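You operate a simulated robot arm through the tools that you are given. There is no shell and no other tool. Be economical: measure what you need, move in short steps, check, and stop when the job is done.

You are at the controls of a simulated robot arm. One attempt, no reset.

TASK
Mix oats from the OATS box with milk in the white bowl.
Fine: about 100 ml of each; stir with the red spoon; box, jug and spoon go back.

Only the result counts: the job must be done as asked and must still hold three seconds after the hand-in. Knocking over, shifting, dropping, spilling or breaking anything else fails it.

THE ROBOT
A 6-joint arm with a two-finger parallel gripper, fixed in place. Base frame: the origin is at the foot of the arm, x ahead of it, y to its left, z up; the work surface is at about z = 910. Units: mm, degrees, N and s.
With the tool pointing down near the work surface it reaches from about 240 to 620 mm from the base axis. Its first joint turns from -66.0 to 66.0 degrees. Payload 2.7 kg.
The TCP is the grasp point between the finger pads, 23 mm short of the fingertips. In the tool frame z runs along the fingers and y along their closing line. Largest opening 94 mm; finger width 38, thickness 10; the body of the gripper, 54 by 96 mm, starts 39 mm behind the TCP.
Orientation is told as [roll, pitch, yaw] about the base's x, y, z axes, in that order, counted from this pose: with the fingers straight down and closing along the base's y, the tool's x points along the base's -x, its y along +y and its z along -z.

THE INTERFACE
- The arm moves only by the tool play_rows. Its argument "moves" is a list of rows, each an object of numbers (a shift or turn left out is 0, a gripper value left out holds the last): "x", "y", "z": the shift along the tool's x, y, z in cm; "rx", "ry", "rz": the turn, a rotation vector about the tool's x, y, z in degrees; "gripper": the opening in per cent of the stroke, from 0 (shut) to 100 (fully open). In form: [{"x": .., "y": .., "z": .., "rx": .., "ry": .., "rz": .., "gripper": ..}, ...]. A call has 1 to 20 rows; each row shifts and turns the commanded pose from where the row before left it, along the tool's axes as they then stand. Rows are played at 5 a second. More than 50 mm and 8.6 degrees between two rows, or a gripper value outside its range, and nothing of the call is played. A pose out of reach is approached as far as the arm can. The call stops where the force on the tool passes 50 N (or 10 N more than at its start, if that is more) or the arm is blocked; 0.2 s more then pass. The fingers move at their own pace (about 45 mm/s each) and stop on an object; they squeeze with about 40 N. The grip force told is the motor's: it shows also when the fingers shut on nothing. Time passes only in rows, and 0.2 s behind the last, so rows that do not move let the fingers close. The reply holds the time, the measured pose of the TCP, the force on the tool along the base axes, the opening and the grip force, in the units named above and with some noise.
- Cameras (640 x 400 px; columns grow to the right, rows downward): "scene" is fixed at [84.8, -438.7, 1411.1]; the picture's right is [0.68, -0.73, 0.00], its down [-0.36, -0.34, -0.87] and it looks along [0.63, 0.59, -0.50] (base axes); focal length 244 px, centre (320, 200). "wrist" rides on the gripper at [86, 16, -74] in the tool frame; the picture's right is [-0.18, 0.98, 0.00], its down [-0.58, -0.11, -0.81] and it looks along [-0.79, -0.15, 0.59] (tool axes); focal length 243 px, centre (320, 200). There is no depth. A picture from a camera that has moved, and an enlarged one, comes with that camera's place and axes in the base frame and with its lens.
- snapshot(camera): a new picture of that camera. No time passes.
- enlarge(camera, box): a new picture of the part [left, top, right, bottom] of that camera's present view, enlarged. No time passes.
- hand_in(): hands the job in; it is judged then, once.

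Work in short steps. Places have to be worked out from the pictures, the camera data and where the tool is seen: move nearer, look again, correct. Check each grasp and each placing, and mend what went wrong. You have 120 turns and 84 pictures in all, those below and enlarged ones among them. Open the gripper and draw the arm clear of the work before you hand the job in, unless the task says otherwise; then end with one line.

The tools are called as a command line: name --argument value ..., lists and objects as JSON in quotes. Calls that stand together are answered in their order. play_rows: Moves the arm, as the interface text tells. Its arguments: {"type":"object","properties":{"moves":{"type":"array"}},"required":["moves"]} The other tools are called the same way: snapshot (camera) takes a picture; enlarge (camera, box) takes an enlarged picture of a part of a camera's view; hand_in () hands the job in.

At the start:

```text
clock: 0.0
tool_pos: [315.0, -171.8, 1305.6]
tcp_rot: [0.0, 0.0, 0.0]
contact_force: [-0.1, 0.9, 0.2]
grip_width: 94.0
grasp_force: 0.0
```

scene: 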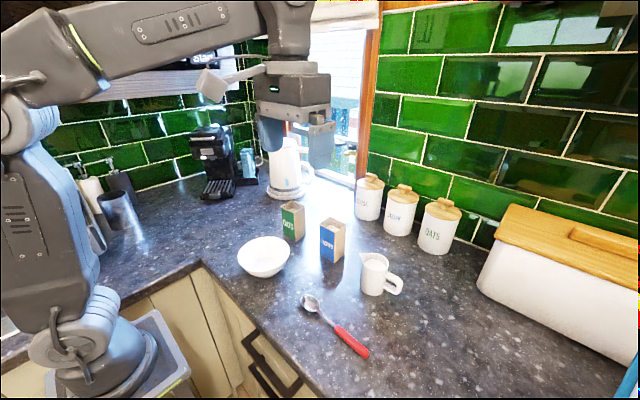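
wrist: 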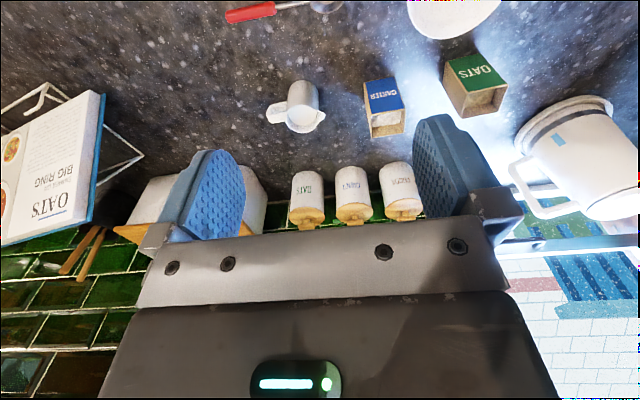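

I'll take enlarged looks at the work area from the fixed camera to locate the bowl, box, jug and spoon.

enlarge --camera "scene" --box '[220, 180, 420, 305]'

enlarge --camera "scene" --box '[260, 260, 420, 360]'

enlarge --camera "wrist" --box '[200, 0, 520, 200]'

```text
3.20 times, centred on (320, 242) of scene
camera zoom: at [84.8, -438.7, 1411.1], right [0.68, -0.73, 0.0], down [-0.36, -0.34, -0.87], along [0.63, 0.59, -0.5], focal length 782 px, centre (320, 64)
```

zoom: 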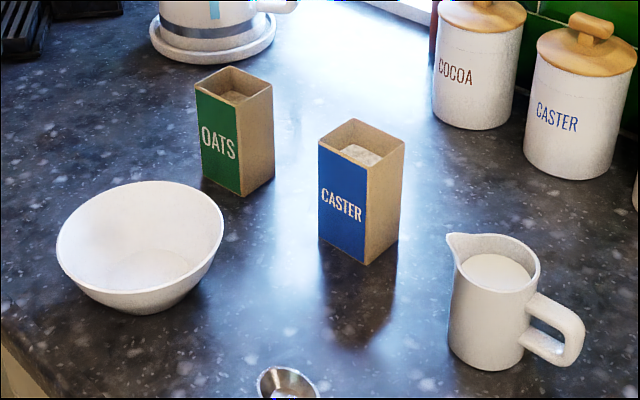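

```text
4.00 times, centred on (340, 310) of scene
camera zoom: at [84.8, -438.7, 1411.1], right [0.68, -0.73, 0.0], down [-0.36, -0.34, -0.87], along [0.63, 0.59, -0.5], focal length 977 px, centre (240, -240)
```

zoom: 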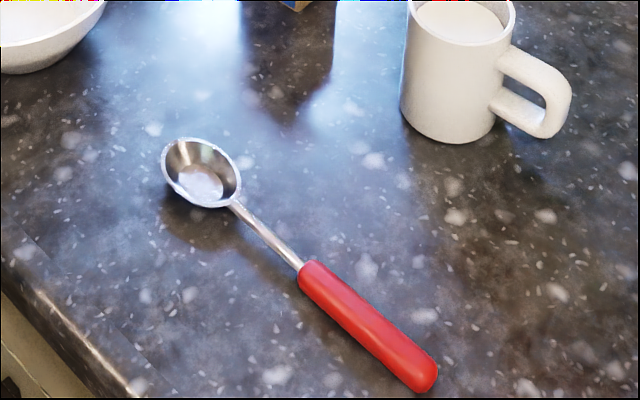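

```text
2.00 times, centred on (360, 100) of wrist
camera zoom: at [228.2, -154.7, 1380.6], right [0.18, 0.98, 0.0], down [0.58, -0.11, 0.81], along [0.79, -0.15, -0.59], focal length 485 px, centre (240, 400)
```

zoom: 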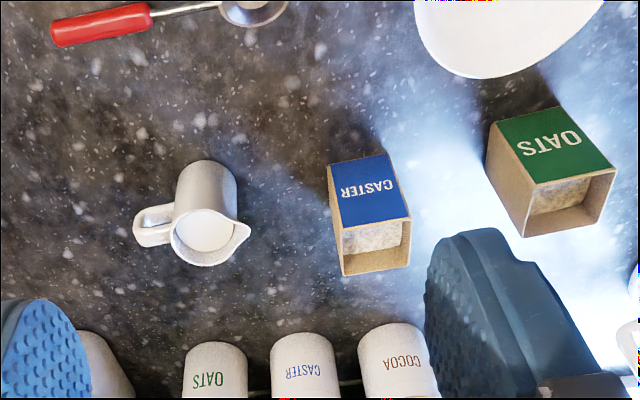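

The scene puts the oats box near (490,55), bowl near (338,-5), jug near (486,-236) and spoon along y at x≈342. I'll pitch the wrist camera downward to refine these.

play_rows --moves '[{"ry": 8.4, "y": 3}, {"ry": 8.4, "y": 3}, {"ry": 8.4, "y": 3}, {}]'

snapshot --camera "wrist"

```text
clock: 1.0
tool_pos: [303.3, -85.1, 1241.9]
tcp_rot: [-0.1, 25.0, 0.0]
contact_force: [0.1, 0.1, 0.2]
grip_width: 93.9
grasp_force: 0.1
out of reach, approached as far as the arm can: row 2, 3
```

```text
78 pictures are left
camera wrist: at [255.8, -68.2, 1345.9], right [0.17, 0.98, -0.08], down [0.87, -0.11, 0.48], along [0.47, -0.15, -0.87], focal length 243 px, centre (320, 200)
```

wrist: 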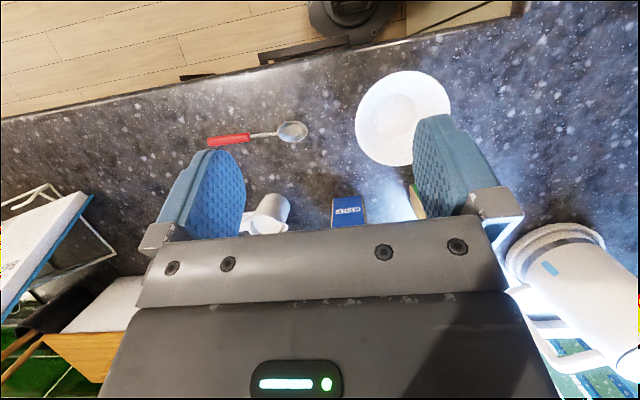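

This view shows bowl and spoon nearly from above; I'll enlarge it.

enlarge --camera "wrist" --box '[200, 55, 460, 217]'

```text
2.46 times, centred on (330, 136) of wrist
camera zoom: at [255.8, -68.2, 1345.9], right [0.17, 0.98, -0.08], down [0.87, -0.11, 0.48], along [0.47, -0.15, -0.87], focal length 597 px, centre (295, 358)
```

zoom: 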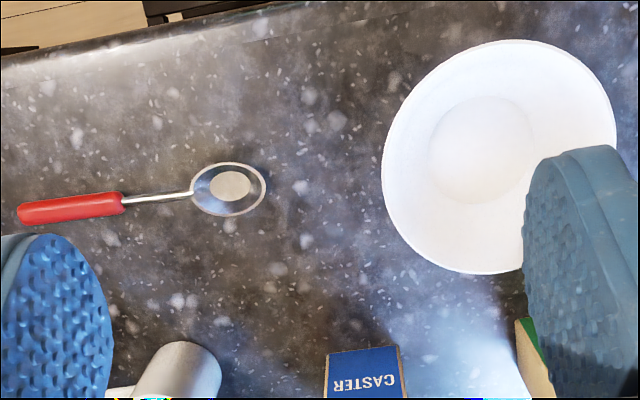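

Bowl centre ≈ (341,5) with rim radius ~68; spoon lies from (345,-167) to (339,-328). I'll undo the tilt, yaw 90° (camera to the −y side) and test in free space whether a pouring tilt is reachable.

play_rows --moves '[{"ry": -8.3}, {"ry": -8.3}, {"ry": -8.4}, {"rz": -8.2}, {"rz": -8.2}, {"rz": -8.2}, {"rz": -8.2}, {"rz": -8.2}, {"rz": -8.2}, {"rz": -8.2}, {"rz": -8.2}, {"rz": -8.2}, {"rz": -8.2}, {"rz": -8.0}, {}]'

```text
clock: 4.2
tool_pos: [301.3, -84.7, 1239.2]
tcp_rot: [0.2, 0.0, 90.0]
contact_force: [-0.1, 0.0, -0.2]
grip_width: 93.7
grasp_force: 0.0
```

Yaw 90 reached. Now move above the bowl region at z≈1150 and try the pour tilt (ry +) in the air.

play_rows --moves '[{"x": -3, "y": -1.2, "z": 2.2}, {"x": -3, "y": -1.2, "z": 2.2}, {"x": -3, "y": -1.2, "z": 2.2}, {"x": -3, "y": -1.2, "z": 2.2}, {"ry": 8.5}, {"ry": 8.5}, {"ry": 8.5}, {"ry": 8.5}, {"ry": 8.5}, {"ry": 8.5}, {"ry": 8.5}, {"ry": 8.5}, {"ry": 8.5}, {"ry": 8.5}, {"ry": 8.5}, {"ry": 8.5}, {}]'

snapshot --camera "scene"

snapshot --camera "wrist"

```text
clock: 7.8
tool_pos: [357.0, 10.4, 1140.5]
tcp_rot: [178.6, 78.5, -91.0]
contact_force: [0.5, -0.5, 0.2]
grip_width: 93.9
grasp_force: 0.1
out of reach, approached as far as the arm can: row 16
```

```text
76 pictures are left
```

scene: 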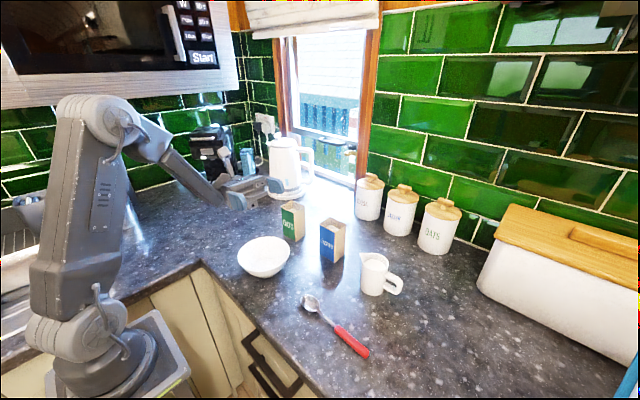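

```text
75 pictures are left
camera wrist: at [339.5, 102.2, 1210.4], right [-0.98, -0.05, -0.18], down [0.1, 0.67, -0.73], along [0.15, -0.74, -0.66], focal length 243 px, centre (320, 200)
```

wrist: 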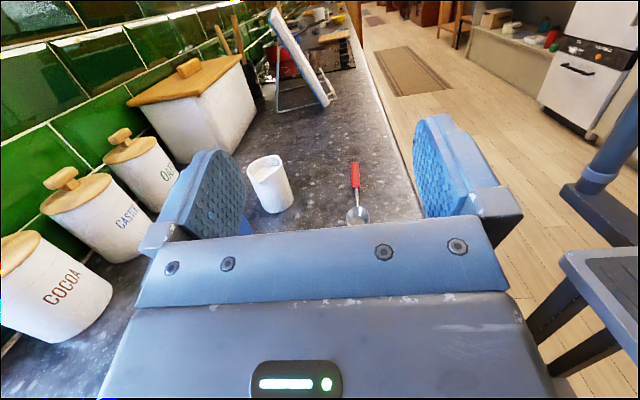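

A ~101° tilt is reachable there. Now I return upright and move over the oats box to see it between the fingers.

play_rows --moves '[{"ry": -8.5}, {"ry": -8.5}, {"ry": -8.5}, {"ry": -8.5}, {"ry": -8.5}, {"ry": -8.5}, {"ry": -8.5}, {"ry": -8.5}, {"ry": -8.5}, {"ry": -8.5}, {"ry": -8.5}, {"ry": -8}, {"y": -3.3, "x": -1.1}, {"y": -3.3, "x": -1.1}, {"y": -3.3, "x": -1.1}, {"y": -3.3, "x": -1.1}, {}]'

snapshot --camera "wrist"

```text
clock: 11.4
tool_pos: [489.1, 53.1, 1139.5]
tcp_rot: [0.2, 0.5, 90.1]
contact_force: [0.9, 0.4, -0.1]
grip_width: 94.0
grasp_force: 0.0
```

```text
74 pictures are left
camera wrist: at [473.2, -31.5, 1215.8], right [-0.98, 0.18, 0.0], down [0.11, 0.59, 0.8], along [0.15, 0.79, -0.6], focal length 243 px, centre (320, 200)
```

wrist: 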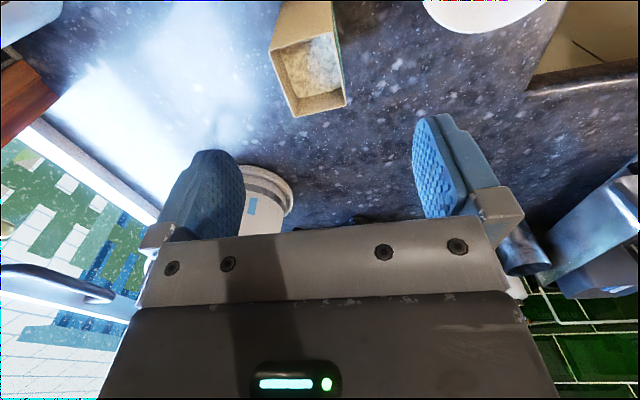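

The box's open top is visible; I'll enlarge to locate its rim and content level.

enlarge --camera "wrist" --box '[230, 0, 390, 130]'

```text
3.08 times, centred on (310, 65) of wrist
camera zoom: at [473.2, -31.5, 1215.8], right [-0.98, 0.18, 0.0], down [0.11, 0.59, 0.8], along [0.15, 0.79, -0.6], focal length 746 px, centre (351, 615)
```

zoom: 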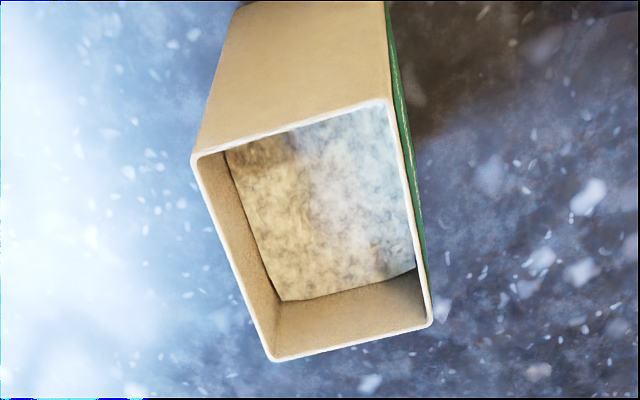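

Box centre is about (498,62) with yaw ≈ +4°. I'll align, descend part way with fingertips still above the rim, and look again.

play_rows --moves '[{"x": -0.5, "y": -0.5, "z": 3, "rz": -3.7}, {"x": -0.4, "y": -0.4, "z": 3.0}, {}]'

snapshot --camera "wrist"

enlarge --camera "scene" --box '[240, 160, 370, 280]'

```text
clock: 12.2
tool_pos: [495.4, 65.3, 1078.6]
tcp_rot: [0.3, 0.5, 93.8]
contact_force: [-0.3, 0.9, -1.1]
grip_width: 94.1
grasp_force: 0.1
```

```text
72 pictures are left
camera wrist: at [485.5, -21.1, 1155.1], right [-0.99, 0.12, 0.0], down [0.07, 0.59, 0.8], along [0.09, 0.8, -0.6], focal length 243 px, centre (320, 200)
```

wrist: 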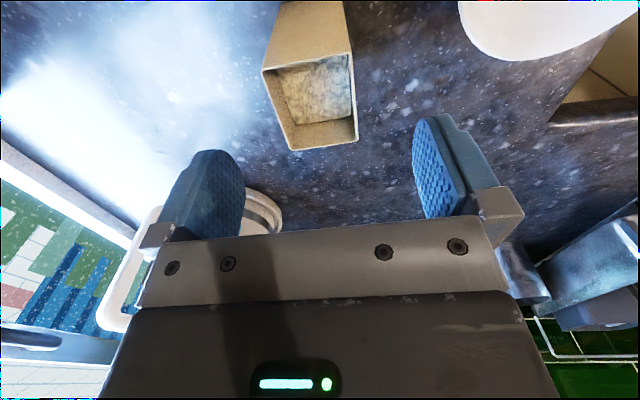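

```text
3.33 times, centred on (305, 220) of scene
camera zoom: at [84.8, -438.7, 1411.1], right [0.68, -0.73, 0.0], down [-0.36, -0.34, -0.87], along [0.63, 0.59, -0.5], focal length 814 px, centre (370, 133)
```

zoom: 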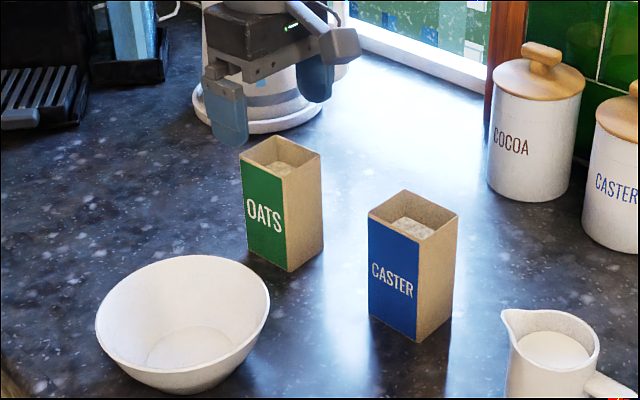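

The box centre is near (497,63), rim z≈1015, and the fingers straddle it. I descend to TCP z≈993 and check.

play_rows --moves '[{"z": 3, "x": 0.1, "y": -0.15}, {"z": 3}, {"z": 2.5}, {}]'

snapshot --camera "wrist"

enlarge --camera "scene" --box '[240, 160, 370, 280]'

```text
clock: 13.2
tool_pos: [499.0, 62.0, 996.2]
tcp_rot: [0.2, 0.4, 93.7]
contact_force: [0.0, -0.5, 0.5]
grip_width: 93.8
grasp_force: 0.0
```

```text
70 pictures are left
camera wrist: at [488.1, -23.3, 1071.6], right [-0.99, 0.12, 0.0], down [0.07, 0.59, 0.8], along [0.1, 0.8, -0.6], focal length 243 px, centre (320, 200)
```

wrist: 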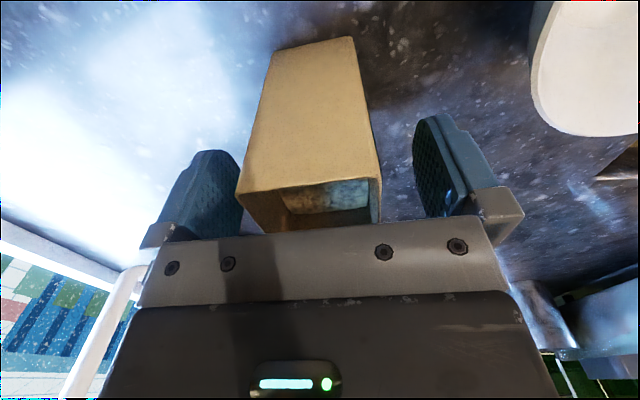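

```text
3.33 times, centred on (305, 220) of scene
camera zoom: at [84.8, -438.7, 1411.1], right [0.68, -0.73, 0.0], down [-0.36, -0.34, -0.87], along [0.63, 0.59, -0.5], focal length 814 px, centre (370, 133)
```

zoom: 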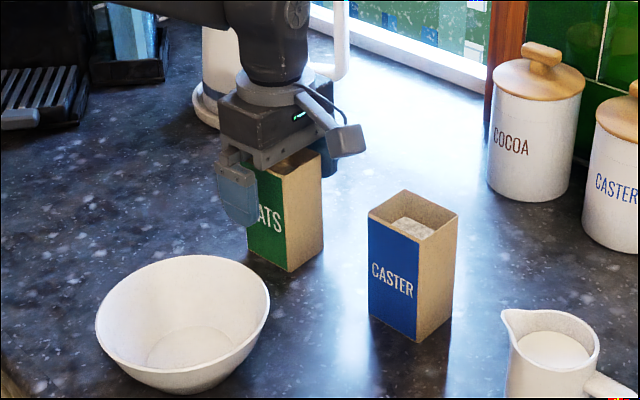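

Fingers straddle the box with clearance. Closing.

play_rows --moves '[{"gripper": 0}, {}, {}, {}, {}]'

snapshot --camera "wrist"

```text
clock: 14.4
tool_pos: [497.7, 63.4, 996.5]
tcp_rot: [0.3, 0.6, 93.6]
contact_force: [0.9, -0.6, 0.7]
grip_width: 49.9
grasp_force: 40.1
```

```text
68 pictures are left
camera wrist: at [488.2, -23.2, 1071.9], right [-0.99, 0.12, 0.0], down [0.07, 0.59, 0.8], along [0.1, 0.8, -0.6], focal length 243 px, centre (320, 200)
```

wrist: 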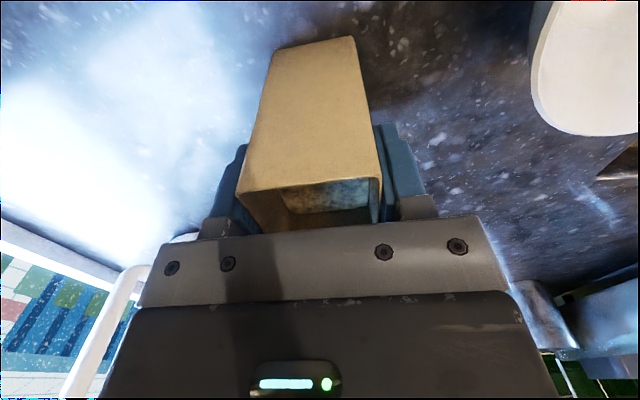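

Box gripped (width 49.9, unmoved). Record its place: TCP (498,63,996), yaw 93.7. Lift and carry it to just beside the bowl, high.

play_rows --moves '[{"z": -2}, {"z": -4}, {"z": -4}, {"z": -4}, {"y": 3.2, "x": 1.55}, {"y": 3.2, "x": 1.55}, {"y": 3.3, "x": 1.55}, {"y": 3.3, "x": 1.55}, {"y": 3.2, "x": 1.55}, {}]'

snapshot --camera "scene"

snapshot --camera "wrist"

```text
clock: 16.6
tool_pos: [340.0, -25.0, 1135.4]
tcp_rot: [0.1, 0.5, 93.8]
contact_force: [0.0, -0.8, -1.3]
grip_width: 49.5
grasp_force: 39.6
```

```text
67 pictures are left
```

scene: 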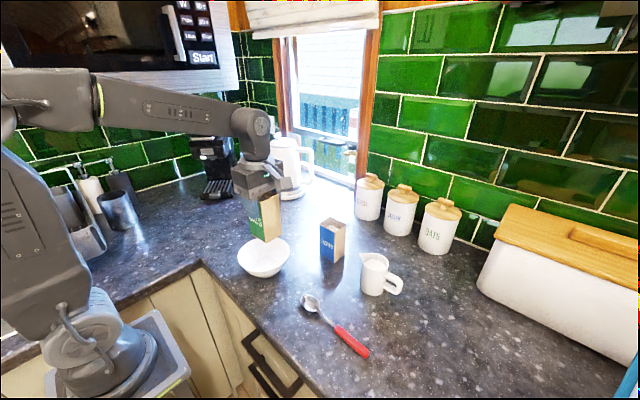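

```text
66 pictures are left
camera wrist: at [330.0, -110.6, 1210.7], right [-0.99, 0.12, 0.0], down [0.07, 0.59, 0.8], along [0.09, 0.8, -0.6], focal length 243 px, centre (320, 200)
```

wrist: 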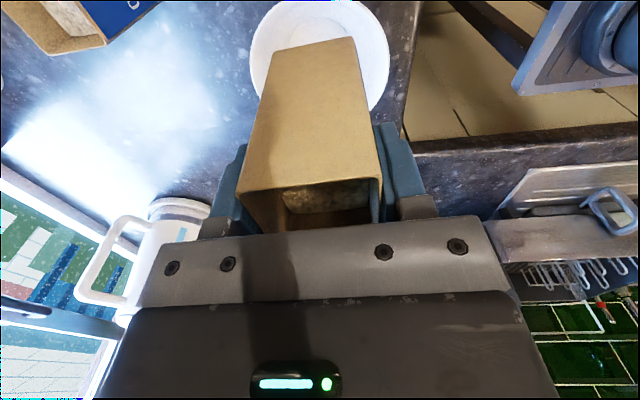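

Bowl centre confirmed ≈ (340,7). Now tilt to ~34° here, high up, keeping the lip over the bowl, and check for flow.

play_rows --moves '[{"ry": 8.5}, {"ry": 8.5}, {"ry": 8.5}, {"ry": 8.5}, {}]'

enlarge --camera "scene" --box '[200, 160, 330, 290]'

snapshot --camera "wrist"

```text
clock: 17.8
tool_pos: [341.9, -24.2, 1135.2]
tcp_rot: [0.3, 34.6, 93.9]
contact_force: [-0.6, 0.2, -1.6]
grip_width: 49.7
grasp_force: 40.3
```

```text
3.08 times, centred on (265, 225) of scene
camera zoom: at [84.8, -438.7, 1411.0], right [0.68, -0.73, 0.0], down [-0.36, -0.34, -0.87], along [0.63, 0.59, -0.5], focal length 752 px, centre (489, 123)
```

zoom: 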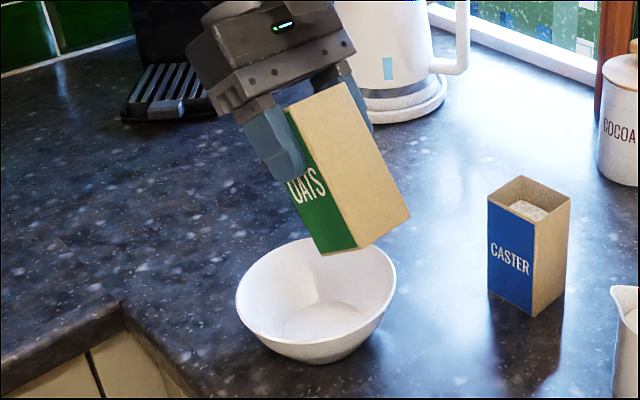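

```text
64 pictures are left
camera wrist: at [327.5, -53.5, 1246.1], right [-0.99, 0.09, -0.1], down [0.05, 0.94, 0.33], along [0.12, 0.33, -0.94], focal length 243 px, centre (320, 200)
```

wrist: 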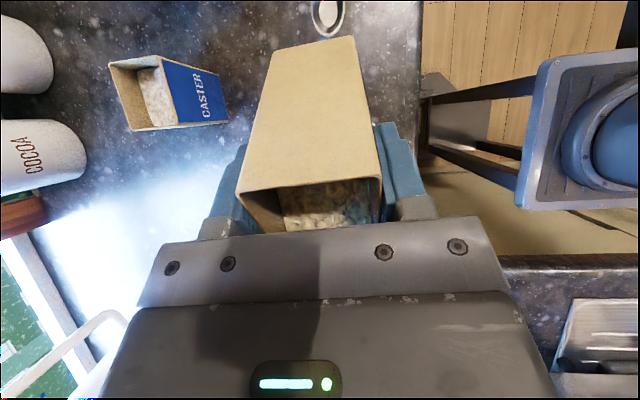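

No flow at 34°. Tilt on to ~51° and lower 4 cm.

play_rows --moves '[{"x": -1.14, "z": 1.65}, {"x": -1.14, "z": 1.65}, {"ry": 8.5}, {"ry": 8.5}, {}, {}]'

enlarge --camera "scene" --box '[200, 160, 330, 290]'

enlarge --camera "wrist" --box '[220, 100, 420, 250]'

```text
clock: 19.2
tool_pos: [340.7, -24.1, 1094.1]
tcp_rot: [0.4, 51.5, 94.0]
contact_force: [0.2, 0.7, -1.7]
grip_width: 49.6
grasp_force: 40.1
```

```text
3.08 times, centred on (265, 225) of scene
camera zoom: at [84.8, -438.7, 1411.0], right [0.68, -0.73, 0.0], down [-0.36, -0.34, -0.87], along [0.63, 0.59, -0.5], focal length 752 px, centre (489, 123)
```

zoom: 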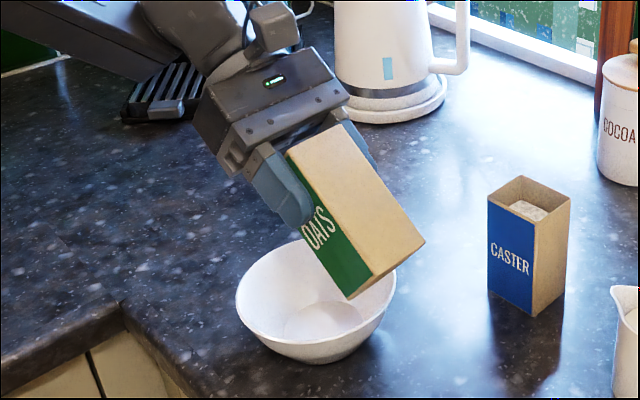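

```text
2.67 times, centred on (320, 175) of wrist
camera zoom: at [325.7, -20.5, 1209.7], right [-0.99, 0.05, -0.14], down [0.04, 1.0, 0.05], along [0.14, 0.04, -0.99], focal length 647 px, centre (320, 267)
```

zoom: 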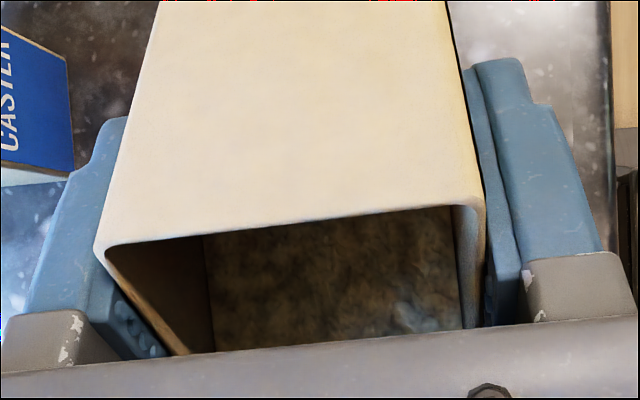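

Still no visible flow at 51°. Tilt to ~60°, lowering by 2 cm.

play_rows --moves '[{"x": -1.57, "z": 1.25}, {"ry": 4.5}, {"ry": 4.5}, {}, {}]'

enlarge --camera "scene" --box '[200, 160, 330, 290]'

```text
clock: 20.4
tool_pos: [341.5, -24.4, 1075.0]
tcp_rot: [0.5, 60.5, 94.1]
contact_force: [0.3, 0.0, -1.9]
grip_width: 49.7
grasp_force: 40.5
```

```text
3.08 times, centred on (265, 225) of scene
camera zoom: at [84.8, -438.7, 1411.0], right [0.68, -0.73, 0.0], down [-0.36, -0.34, -0.87], along [0.63, 0.59, -0.5], focal length 752 px, centre (489, 123)
```

zoom: 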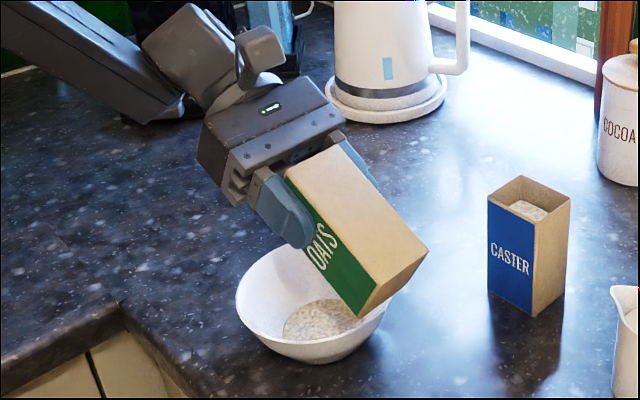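

Flow has started: oats cover the bowl's bottom. I'll wait a moment at this tilt to see whether it keeps flowing.

play_rows --moves '[{}, {}]'

enlarge --camera "scene" --box '[240, 230, 300, 290]'

enlarge --camera "wrist" --box '[220, 100, 420, 250]'

```text
clock: 21.0
tool_pos: [341.2, -23.7, 1076.2]
tcp_rot: [0.5, 60.5, 94.2]
contact_force: [0.3, -0.2, -0.6]
grip_width: 49.7
grasp_force: 40.2
```

```text
6.67 times, centred on (270, 260) of scene
camera zoom: at [84.8, -438.7, 1411.0], right [0.68, -0.73, 0.0], down [-0.36, -0.34, -0.87], along [0.63, 0.59, -0.5], focal length 1628 px, centre (653, -200)
```

zoom: 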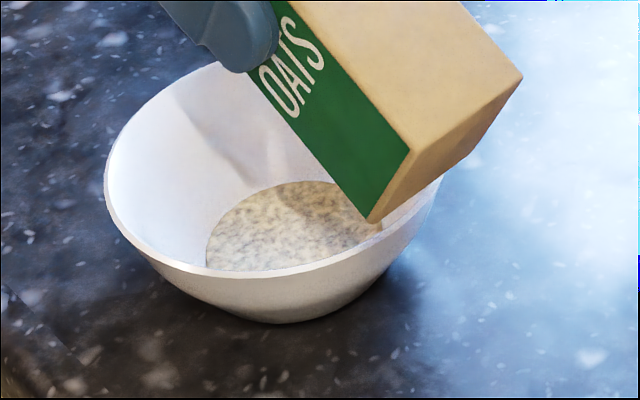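

```text
2.67 times, centred on (320, 175) of wrist
camera zoom: at [324.2, -2.1, 1188.0], right [-0.99, 0.03, -0.16], down [0.04, 0.99, -0.11], along [0.15, -0.11, -0.98], focal length 647 px, centre (320, 267)
```

zoom: 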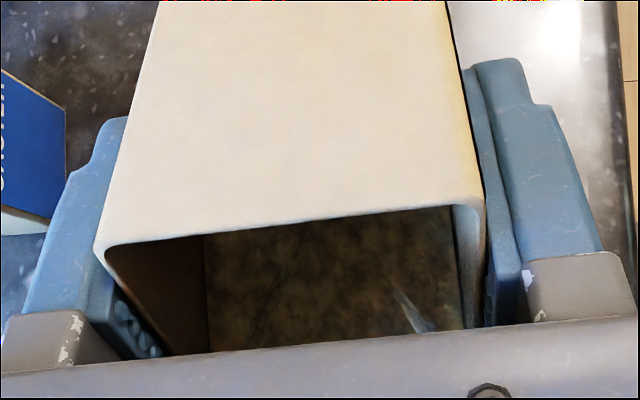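

Flow stopped at a thin layer (equilibrium at this tilt). I estimate 100 ml corresponds to a disc radius ≈47 mm (left edge ≈ column 165 in this zoom). Tilt a further 5°.

play_rows --moves '[{"ry": 2.5}, {"ry": 2.5}, {}, {}]'

enlarge --camera "scene" --box '[240, 230, 300, 290]'

```text
clock: 22.0
tool_pos: [341.8, -23.1, 1075.2]
tcp_rot: [0.5, 65.4, 94.2]
contact_force: [-0.3, 0.6, -0.8]
grip_width: 49.8
grasp_force: 40.5
```

```text
6.67 times, centred on (270, 260) of scene
camera zoom: at [84.8, -438.7, 1411.0], right [0.68, -0.73, 0.0], down [-0.36, -0.34, -0.87], along [0.63, 0.59, -0.5], focal length 1628 px, centre (653, -200)
```

zoom: 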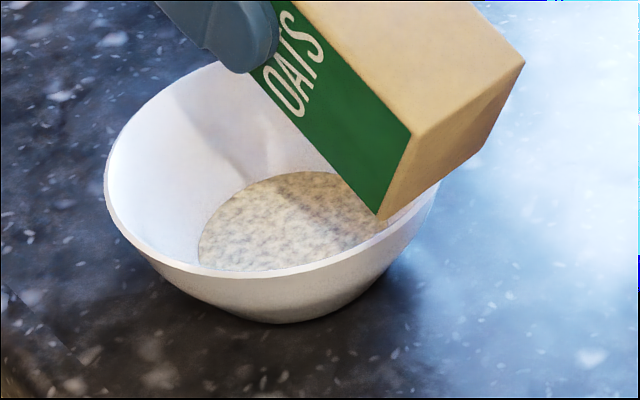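

Level rose to about 5 mm (~20 ml). Tilt another 5°.

play_rows --moves '[{"ry": 2.5}, {"ry": 2.5}, {}, {}]'

enlarge --camera "scene" --box '[240, 230, 300, 290]'

```text
clock: 23.0
tool_pos: [342.7, -23.5, 1074.8]
tcp_rot: [0.7, 70.5, 94.4]
contact_force: [0.2, 0.1, -2.1]
grip_width: 49.5
grasp_force: 40.0
```

```text
6.67 times, centred on (270, 260) of scene
camera zoom: at [84.8, -438.7, 1411.0], right [0.68, -0.73, 0.0], down [-0.36, -0.34, -0.87], along [0.63, 0.59, -0.5], focal length 1628 px, centre (653, -200)
```

zoom: 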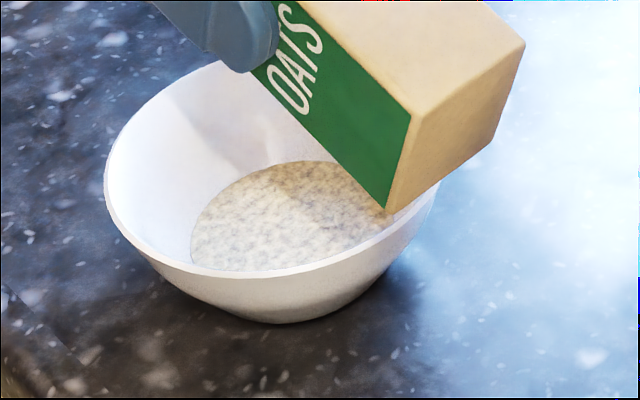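

~36 ml now (top edge row 161). Tilt 8° more.

play_rows --moves '[{"ry": 2.7}, {"ry": 2.7}, {"ry": 2.6}, {}, {}]'

enlarge --camera "scene" --box '[240, 230, 300, 290]'

```text
clock: 24.2
tool_pos: [341.5, -24.1, 1075.3]
tcp_rot: [1.2, 78.5, 94.8]
contact_force: [0.0, 1.1, -1.2]
grip_width: 49.6
grasp_force: 40.3
```

```text
6.67 times, centred on (270, 260) of scene
camera zoom: at [84.8, -438.7, 1411.0], right [0.68, -0.73, 0.0], down [-0.36, -0.34, -0.87], along [0.63, 0.59, -0.5], focal length 1628 px, centre (653, -200)
```

zoom: 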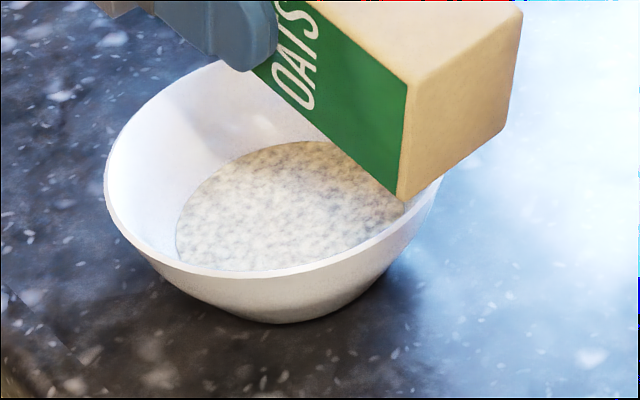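

About 70–75 ml now. Tilt ~5° more, then check against target edge (left ≈164, top ≈128).

play_rows --moves '[{"ry": 2.5}, {"ry": 2}, {}, {}]'

enlarge --camera "scene" --box '[240, 230, 300, 290]'

```text
clock: 25.2
tool_pos: [341.5, -23.9, 1074.2]
tcp_rot: [1.9, 83.0, 95.6]
contact_force: [0.8, -0.2, -1.7]
grip_width: 49.6
grasp_force: 40.0
```

```text
6.67 times, centred on (270, 260) of scene
camera zoom: at [84.8, -438.7, 1411.0], right [0.68, -0.73, 0.0], down [-0.36, -0.34, -0.87], along [0.63, 0.59, -0.5], focal length 1628 px, centre (653, -200)
```

zoom: 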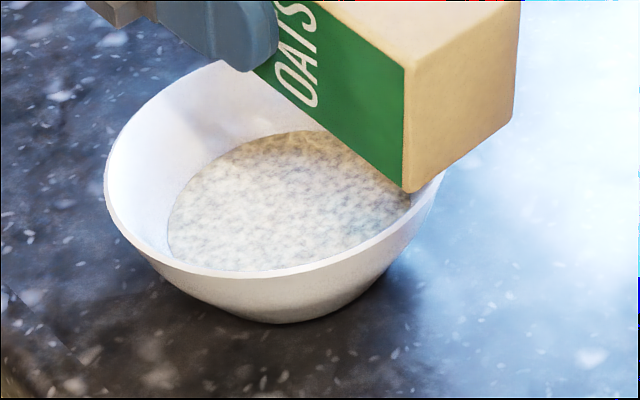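

Left 168 / top 130, and a fill-geometry cross-check of the box also gives ≈100 ml. Stop here: untilt and lift.

play_rows --moves '[{"ry": -8.3}, {"ry": -8.3}, {"ry": -8.3}, {"ry": -8.3}, {"ry": -8.3}, {"ry": -8.3}, {"ry": -8.3}, {"ry": -8.3}, {"ry": -8.3}, {"ry": -8.0}, {"z": -3}, {"z": -3}, {}]'

enlarge --camera "scene" --box '[220, 200, 320, 290]'

```text
clock: 28.0
tool_pos: [342.8, -22.9, 1136.2]
tcp_rot: [0.2, 0.3, 93.6]
contact_force: [0.4, 0.5, -1.3]
grip_width: 49.4
grasp_force: 40.1
```

```text
4.44 times, centred on (270, 245) of scene
camera zoom: at [84.8, -438.7, 1411.1], right [0.68, -0.73, 0.0], down [-0.36, -0.34, -0.87], along [0.63, 0.59, -0.5], focal length 1086 px, centre (542, 0)
```

zoom: 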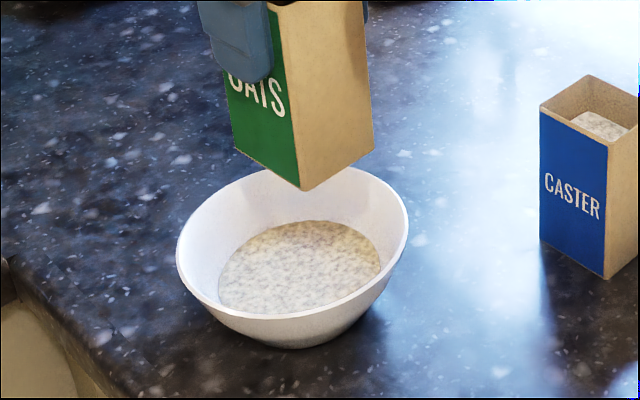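

No spill, and the disc geometry again gives ≈100 ml. Carry the box back above its place and down to just above the surface.

play_rows --moves '[{"x": -1.52, "y": -3.2}, {"x": -1.52, "y": -3.2}, {"x": -1.52, "y": -3.2}, {"x": -1.52, "y": -3.2}, {"x": -1.51, "y": -3.23}, {}, {"z": 4}, {"z": 4}, {"z": 3.5}, {}, {}]'

```text
clock: 30.4
tool_pos: [496.4, 61.5, 1019.0]
tcp_rot: [0.1, 0.3, 93.6]
contact_force: [0.1, -1.0, -1.5]
grip_width: 49.6
grasp_force: 39.7
```

Close to the recorded place. Lower the last 22 mm gently.

play_rows --moves '[{"z": 1.0, "x": -0.07, "y": -0.07}, {"z": 0.8}, {"z": 0.4}, {}, {}]'

enlarge --camera "scene" --box '[240, 160, 370, 280]'

```text
clock: 31.6
tool_pos: [495.8, 63.6, 997.5]
tcp_rot: [0.2, 0.3, 93.7]
contact_force: [-0.3, -0.2, -0.3]
grip_width: 49.4
grasp_force: 40.1
```

```text
3.33 times, centred on (305, 220) of scene
camera zoom: at [84.8, -438.7, 1411.1], right [0.68, -0.73, 0.0], down [-0.36, -0.34, -0.87], along [0.63, 0.59, -0.5], focal length 814 px, centre (370, 133)
```

zoom: 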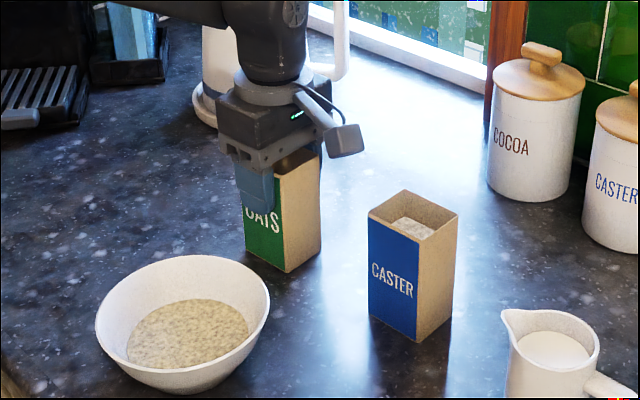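

The box is ~2 mm left of its original image position; nudge, settle and release.

play_rows --moves '[{"x": 0.15, "y": -0.18}, {"z": 0.08}, {}, {"gripper": 100}, {}, {}, {}, {}]'

enlarge --camera "scene" --box '[240, 160, 370, 280]'

snapshot --camera "wrist"

```text
clock: 33.4
tool_pos: [498.6, 61.7, 996.3]
tcp_rot: [0.1, 0.3, 93.7]
contact_force: [0.6, 0.5, 0.7]
grip_width: 94.1
grasp_force: 0.1
```

```text
3.33 times, centred on (305, 220) of scene
camera zoom: at [84.8, -438.7, 1411.1], right [0.68, -0.73, 0.0], down [-0.36, -0.34, -0.87], along [0.63, 0.59, -0.5], focal length 814 px, centre (370, 133)
```

zoom: 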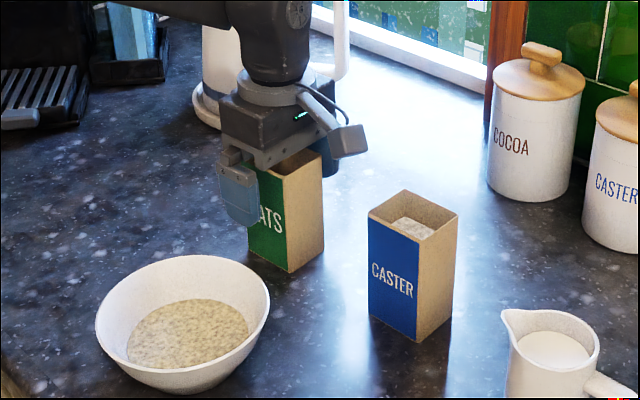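

```text
51 pictures are left
camera wrist: at [488.3, -25.1, 1072.1], right [-0.99, 0.12, 0.0], down [0.07, 0.59, 0.8], along [0.09, 0.8, -0.6], focal length 243 px, centre (320, 200)
```

wrist: 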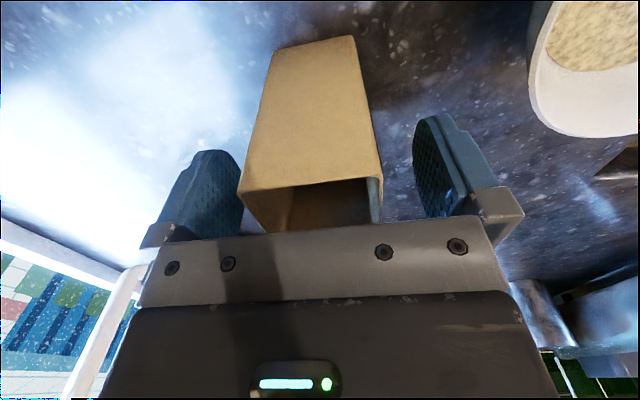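

The oats box stands back in place. Lift straight up and move above the jug.

play_rows --moves '[{"z": -3}, {"z": -4}, {"z": -4}, {"z": -3.5}, {"x": 4.24, "y": 0.45}, {"x": 4.24, "y": 0.45}, {"x": 4.24, "y": 0.45}, {"x": 4.24, "y": 0.45}, {"x": 4.24, "y": 0.45}, {"x": 4.24, "y": 0.45}, {"x": 4.24, "y": 0.45}, {}]'

snapshot --camera "wrist"

enlarge --camera "scene" --box '[340, 230, 420, 310]'

```text
clock: 36.0
tool_pos: [488.8, -236.1, 1141.6]
tcp_rot: [0.2, 0.3, 93.6]
contact_force: [-0.1, -0.1, -1.0]
grip_width: 93.9
grasp_force: 0.1
```

```text
50 pictures are left
camera wrist: at [478.6, -321.9, 1216.8], right [-0.99, 0.12, 0.0], down [0.07, 0.59, 0.8], along [0.09, 0.8, -0.6], focal length 243 px, centre (320, 200)
```

wrist: 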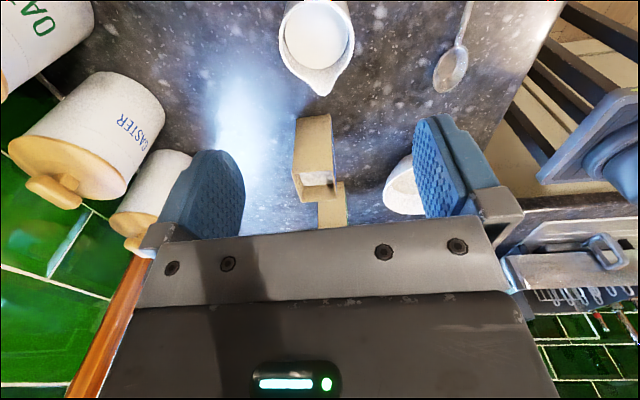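

```text
5.00 times, centred on (380, 270) of scene
camera zoom: at [84.8, -438.8, 1411.1], right [0.68, -0.73, 0.0], down [-0.36, -0.34, -0.87], along [0.63, 0.59, -0.5], focal length 1221 px, centre (20, -150)
```

zoom: 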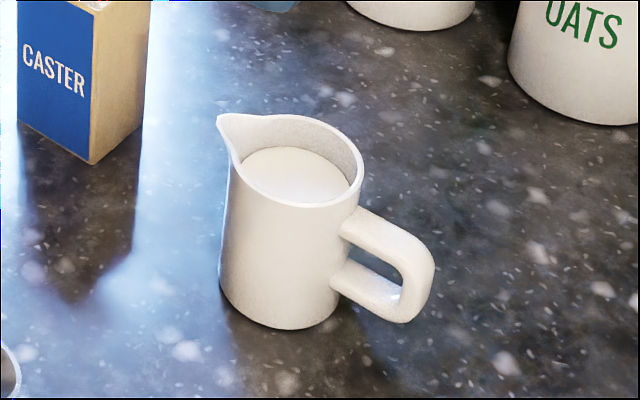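

Jug rim appears around z≈994 and centre near (487,-232). I'll descend to z≈1065 (tips still above rim) to refine.

play_rows --moves '[{"z": 4}, {"z": 3.6}, {}]'

enlarge --camera "wrist" --box '[200, 0, 440, 240]'

enlarge --camera "scene" --box '[320, 190, 440, 310]'

```text
clock: 36.8
tool_pos: [488.1, -237.4, 1065.3]
tcp_rot: [0.2, 0.2, 93.7]
contact_force: [-0.4, -0.5, -0.4]
grip_width: 93.8
grasp_force: 0.1
```

```text
1.67 times, centred on (320, 120) of wrist
camera zoom: at [477.3, -324.2, 1141.4], right [-0.99, 0.12, 0.0], down [0.07, 0.59, 0.8], along [0.1, 0.8, -0.6], focal length 404 px, centre (320, 333)
```

zoom: 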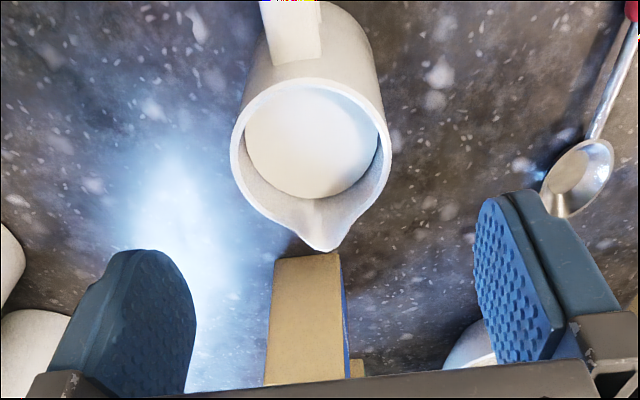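

```text
3.33 times, centred on (380, 250) of scene
camera zoom: at [84.8, -438.7, 1411.1], right [0.68, -0.73, 0.0], down [-0.36, -0.34, -0.87], along [0.63, 0.59, -0.5], focal length 814 px, centre (120, 33)
```

zoom: 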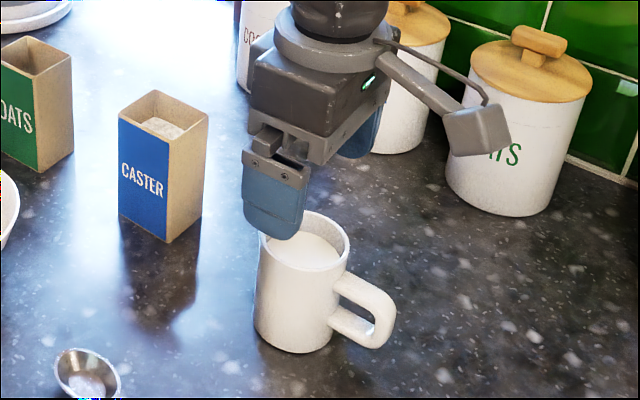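

Wrist and scene agree: jug centre ≈ (489,-240), spout toward +y, handle toward −y, rim z≈994. Align yaw to ~90 and descend to TCP z≈970.

play_rows --moves '[{"rz": 3.2, "x": 0.25, "y": -0.1}, {"z": 3.2}, {"z": 3.2}, {"z": 3.0}, {}]'

snapshot --camera "wrist"

enlarge --camera "scene" --box '[340, 230, 420, 310]'

```text
clock: 38.0
tool_pos: [488.1, -240.4, 971.0]
tcp_rot: [0.2, 0.2, 90.5]
contact_force: [0.0, 0.2, -0.8]
grip_width: 94.0
grasp_force: 0.0
```

```text
46 pictures are left
camera wrist: at [472.5, -325.7, 1046.6], right [-0.98, 0.18, 0.0], down [0.11, 0.59, 0.8], along [0.14, 0.79, -0.6], focal length 243 px, centre (320, 200)
```

wrist: 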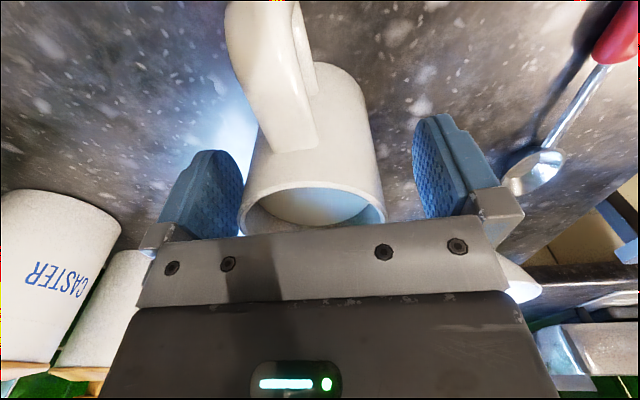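

```text
5.00 times, centred on (380, 270) of scene
camera zoom: at [84.8, -438.7, 1411.1], right [0.68, -0.73, 0.0], down [-0.36, -0.34, -0.87], along [0.63, 0.59, -0.5], focal length 1221 px, centre (20, -150)
```

zoom: 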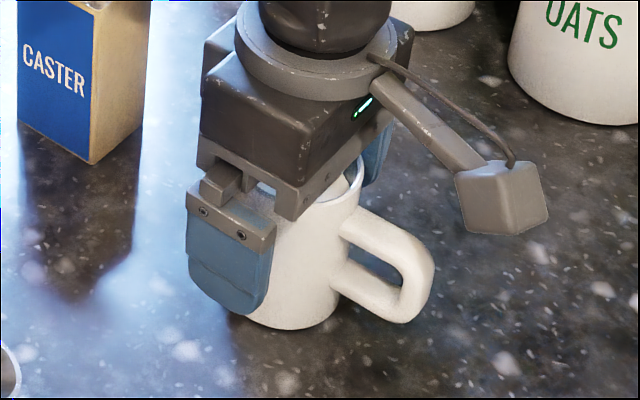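

Jug sits between the fingers as the box did. Close.

play_rows --moves '[{"gripper": 0}, {}, {}, {}, {}]'

enlarge --camera "scene" --box '[340, 230, 420, 310]'

```text
clock: 39.2
tool_pos: [488.6, -240.4, 971.5]
tcp_rot: [0.2, 0.2, 90.5]
contact_force: [1.3, -1.1, 0.7]
grip_width: 59.2
grasp_force: 39.8
```

```text
5.00 times, centred on (380, 270) of scene
camera zoom: at [84.8, -438.7, 1411.1], right [0.68, -0.73, 0.0], down [-0.36, -0.34, -0.87], along [0.63, 0.59, -0.5], focal length 1221 px, centre (20, -150)
```

zoom: 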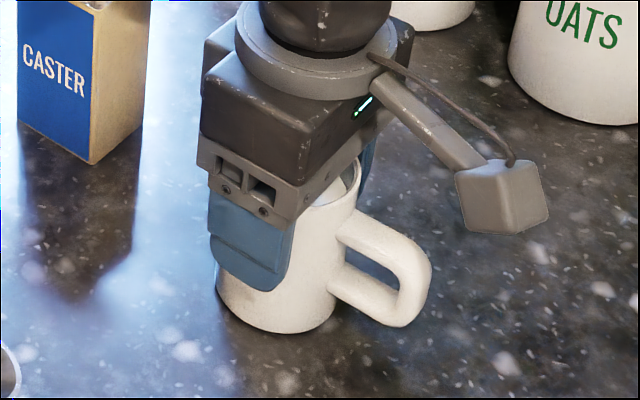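

Jug gripped (59.2 mm); it slid ≈3.5 mm in −x, so its home is TCP (492,-240,971.5). Lift smoothly and carry to beside the bowl.

play_rows --moves '[{"z": -1}, {"z": -2.5}, {"z": -3}, {"z": -3}, {"z": -2.5}, {"z": -1}, {"x": -1.0, "y": 0.75}, {"x": -2.2, "y": 1.6}, {"x": -2.2, "y": 1.6}, {"x": -2.2, "y": 1.6}, {"x": -2.2, "y": 1.6}, {"x": -2.2, "y": 1.6}, {"x": -2.2, "y": 1.6}, {"x": -2.2, "y": 1.6}, {"x": -2.2, "y": 1.6}, {"x": -1, "y": 0.94}, {}]'

snapshot --camera "scene"

enlarge --camera "wrist" --box '[220, 100, 420, 250]'

```text
clock: 42.8
tool_pos: [341.4, -43.7, 1101.7]
tcp_rot: [0.2, 0.2, 90.5]
contact_force: [-0.2, 0.2, -4.0]
grip_width: 59.6
grasp_force: 40.0
```

```text
43 pictures are left
```

scene: 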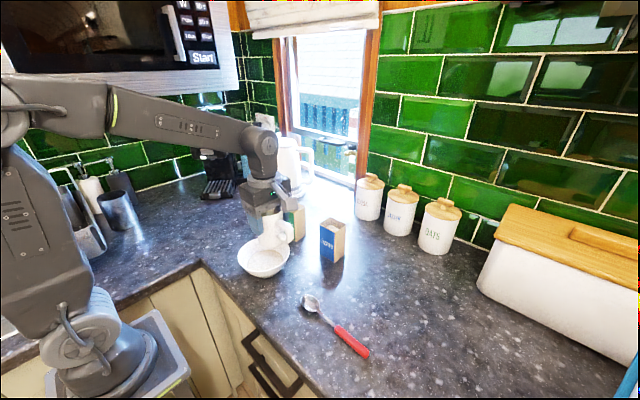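

```text
2.67 times, centred on (320, 175) of wrist
camera zoom: at [325.8, -128.5, 1178.2], right [-0.98, 0.18, 0.0], down [0.11, 0.59, 0.8], along [0.14, 0.79, -0.6], focal length 647 px, centre (320, 267)
```

zoom: 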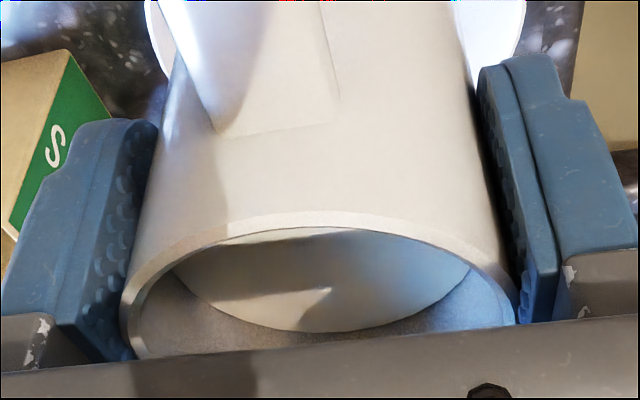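

All good; weight ≈4 N. Lower 4 cm and tilt to 17°, then check.

play_rows --moves '[{"z": 2}, {"z": 2.2}, {"ry": 4}, {"ry": 4.5}, {"ry": 4.5}, {"ry": 4}, {}]'

enlarge --camera "scene" --box '[220, 200, 320, 290]'

enlarge --camera "wrist" --box '[220, 100, 420, 250]'

```text
clock: 44.4
tool_pos: [342.5, -44.2, 1060.1]
tcp_rot: [0.2, 17.3, 90.7]
contact_force: [0.7, 0.0, -3.0]
grip_width: 58.7
grasp_force: 40.4
```

```text
4.44 times, centred on (270, 245) of scene
camera zoom: at [84.8, -438.7, 1411.0], right [0.68, -0.73, 0.0], down [-0.36, -0.34, -0.87], along [0.63, 0.59, -0.5], focal length 1086 px, centre (542, 0)
```

zoom: 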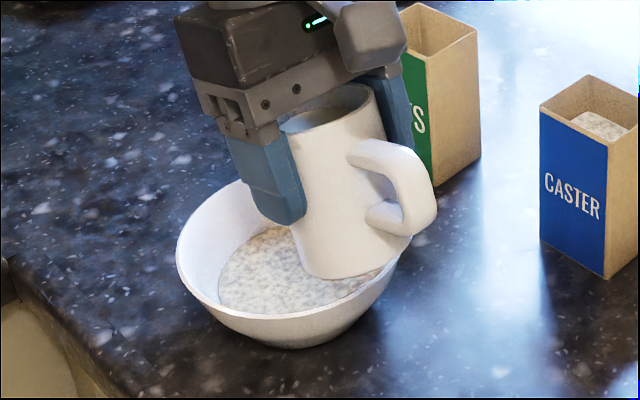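

```text
2.67 times, centred on (320, 175) of wrist
camera zoom: at [326.1, -104.5, 1158.1], right [-0.98, 0.17, -0.05], down [0.1, 0.8, 0.6], along [0.14, 0.58, -0.8], focal length 647 px, centre (320, 267)
```

zoom: 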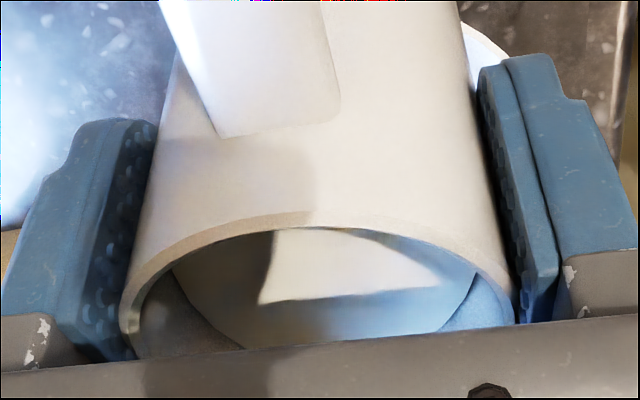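

No flow at 17°. Continue to ~30°.

play_rows --moves '[{"ry": 4}, {"ry": 4.5}, {"ry": 4}, {}, {}]'

enlarge --camera "scene" --box '[240, 230, 300, 290]'

```text
clock: 45.6
tool_pos: [341.9, -45.6, 1060.7]
tcp_rot: [0.3, 29.8, 90.7]
contact_force: [0.5, 1.2, -3.5]
grip_width: 58.8
grasp_force: 40.4
```

```text
6.67 times, centred on (270, 260) of scene
camera zoom: at [84.8, -438.7, 1411.0], right [0.68, -0.73, 0.0], down [-0.36, -0.34, -0.87], along [0.63, 0.59, -0.5], focal length 1628 px, centre (653, -200)
```

zoom: 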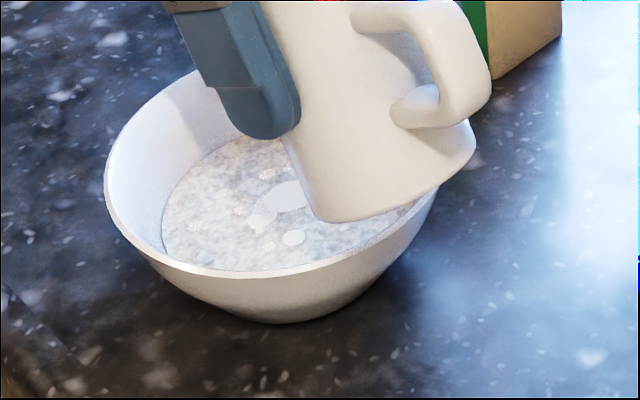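

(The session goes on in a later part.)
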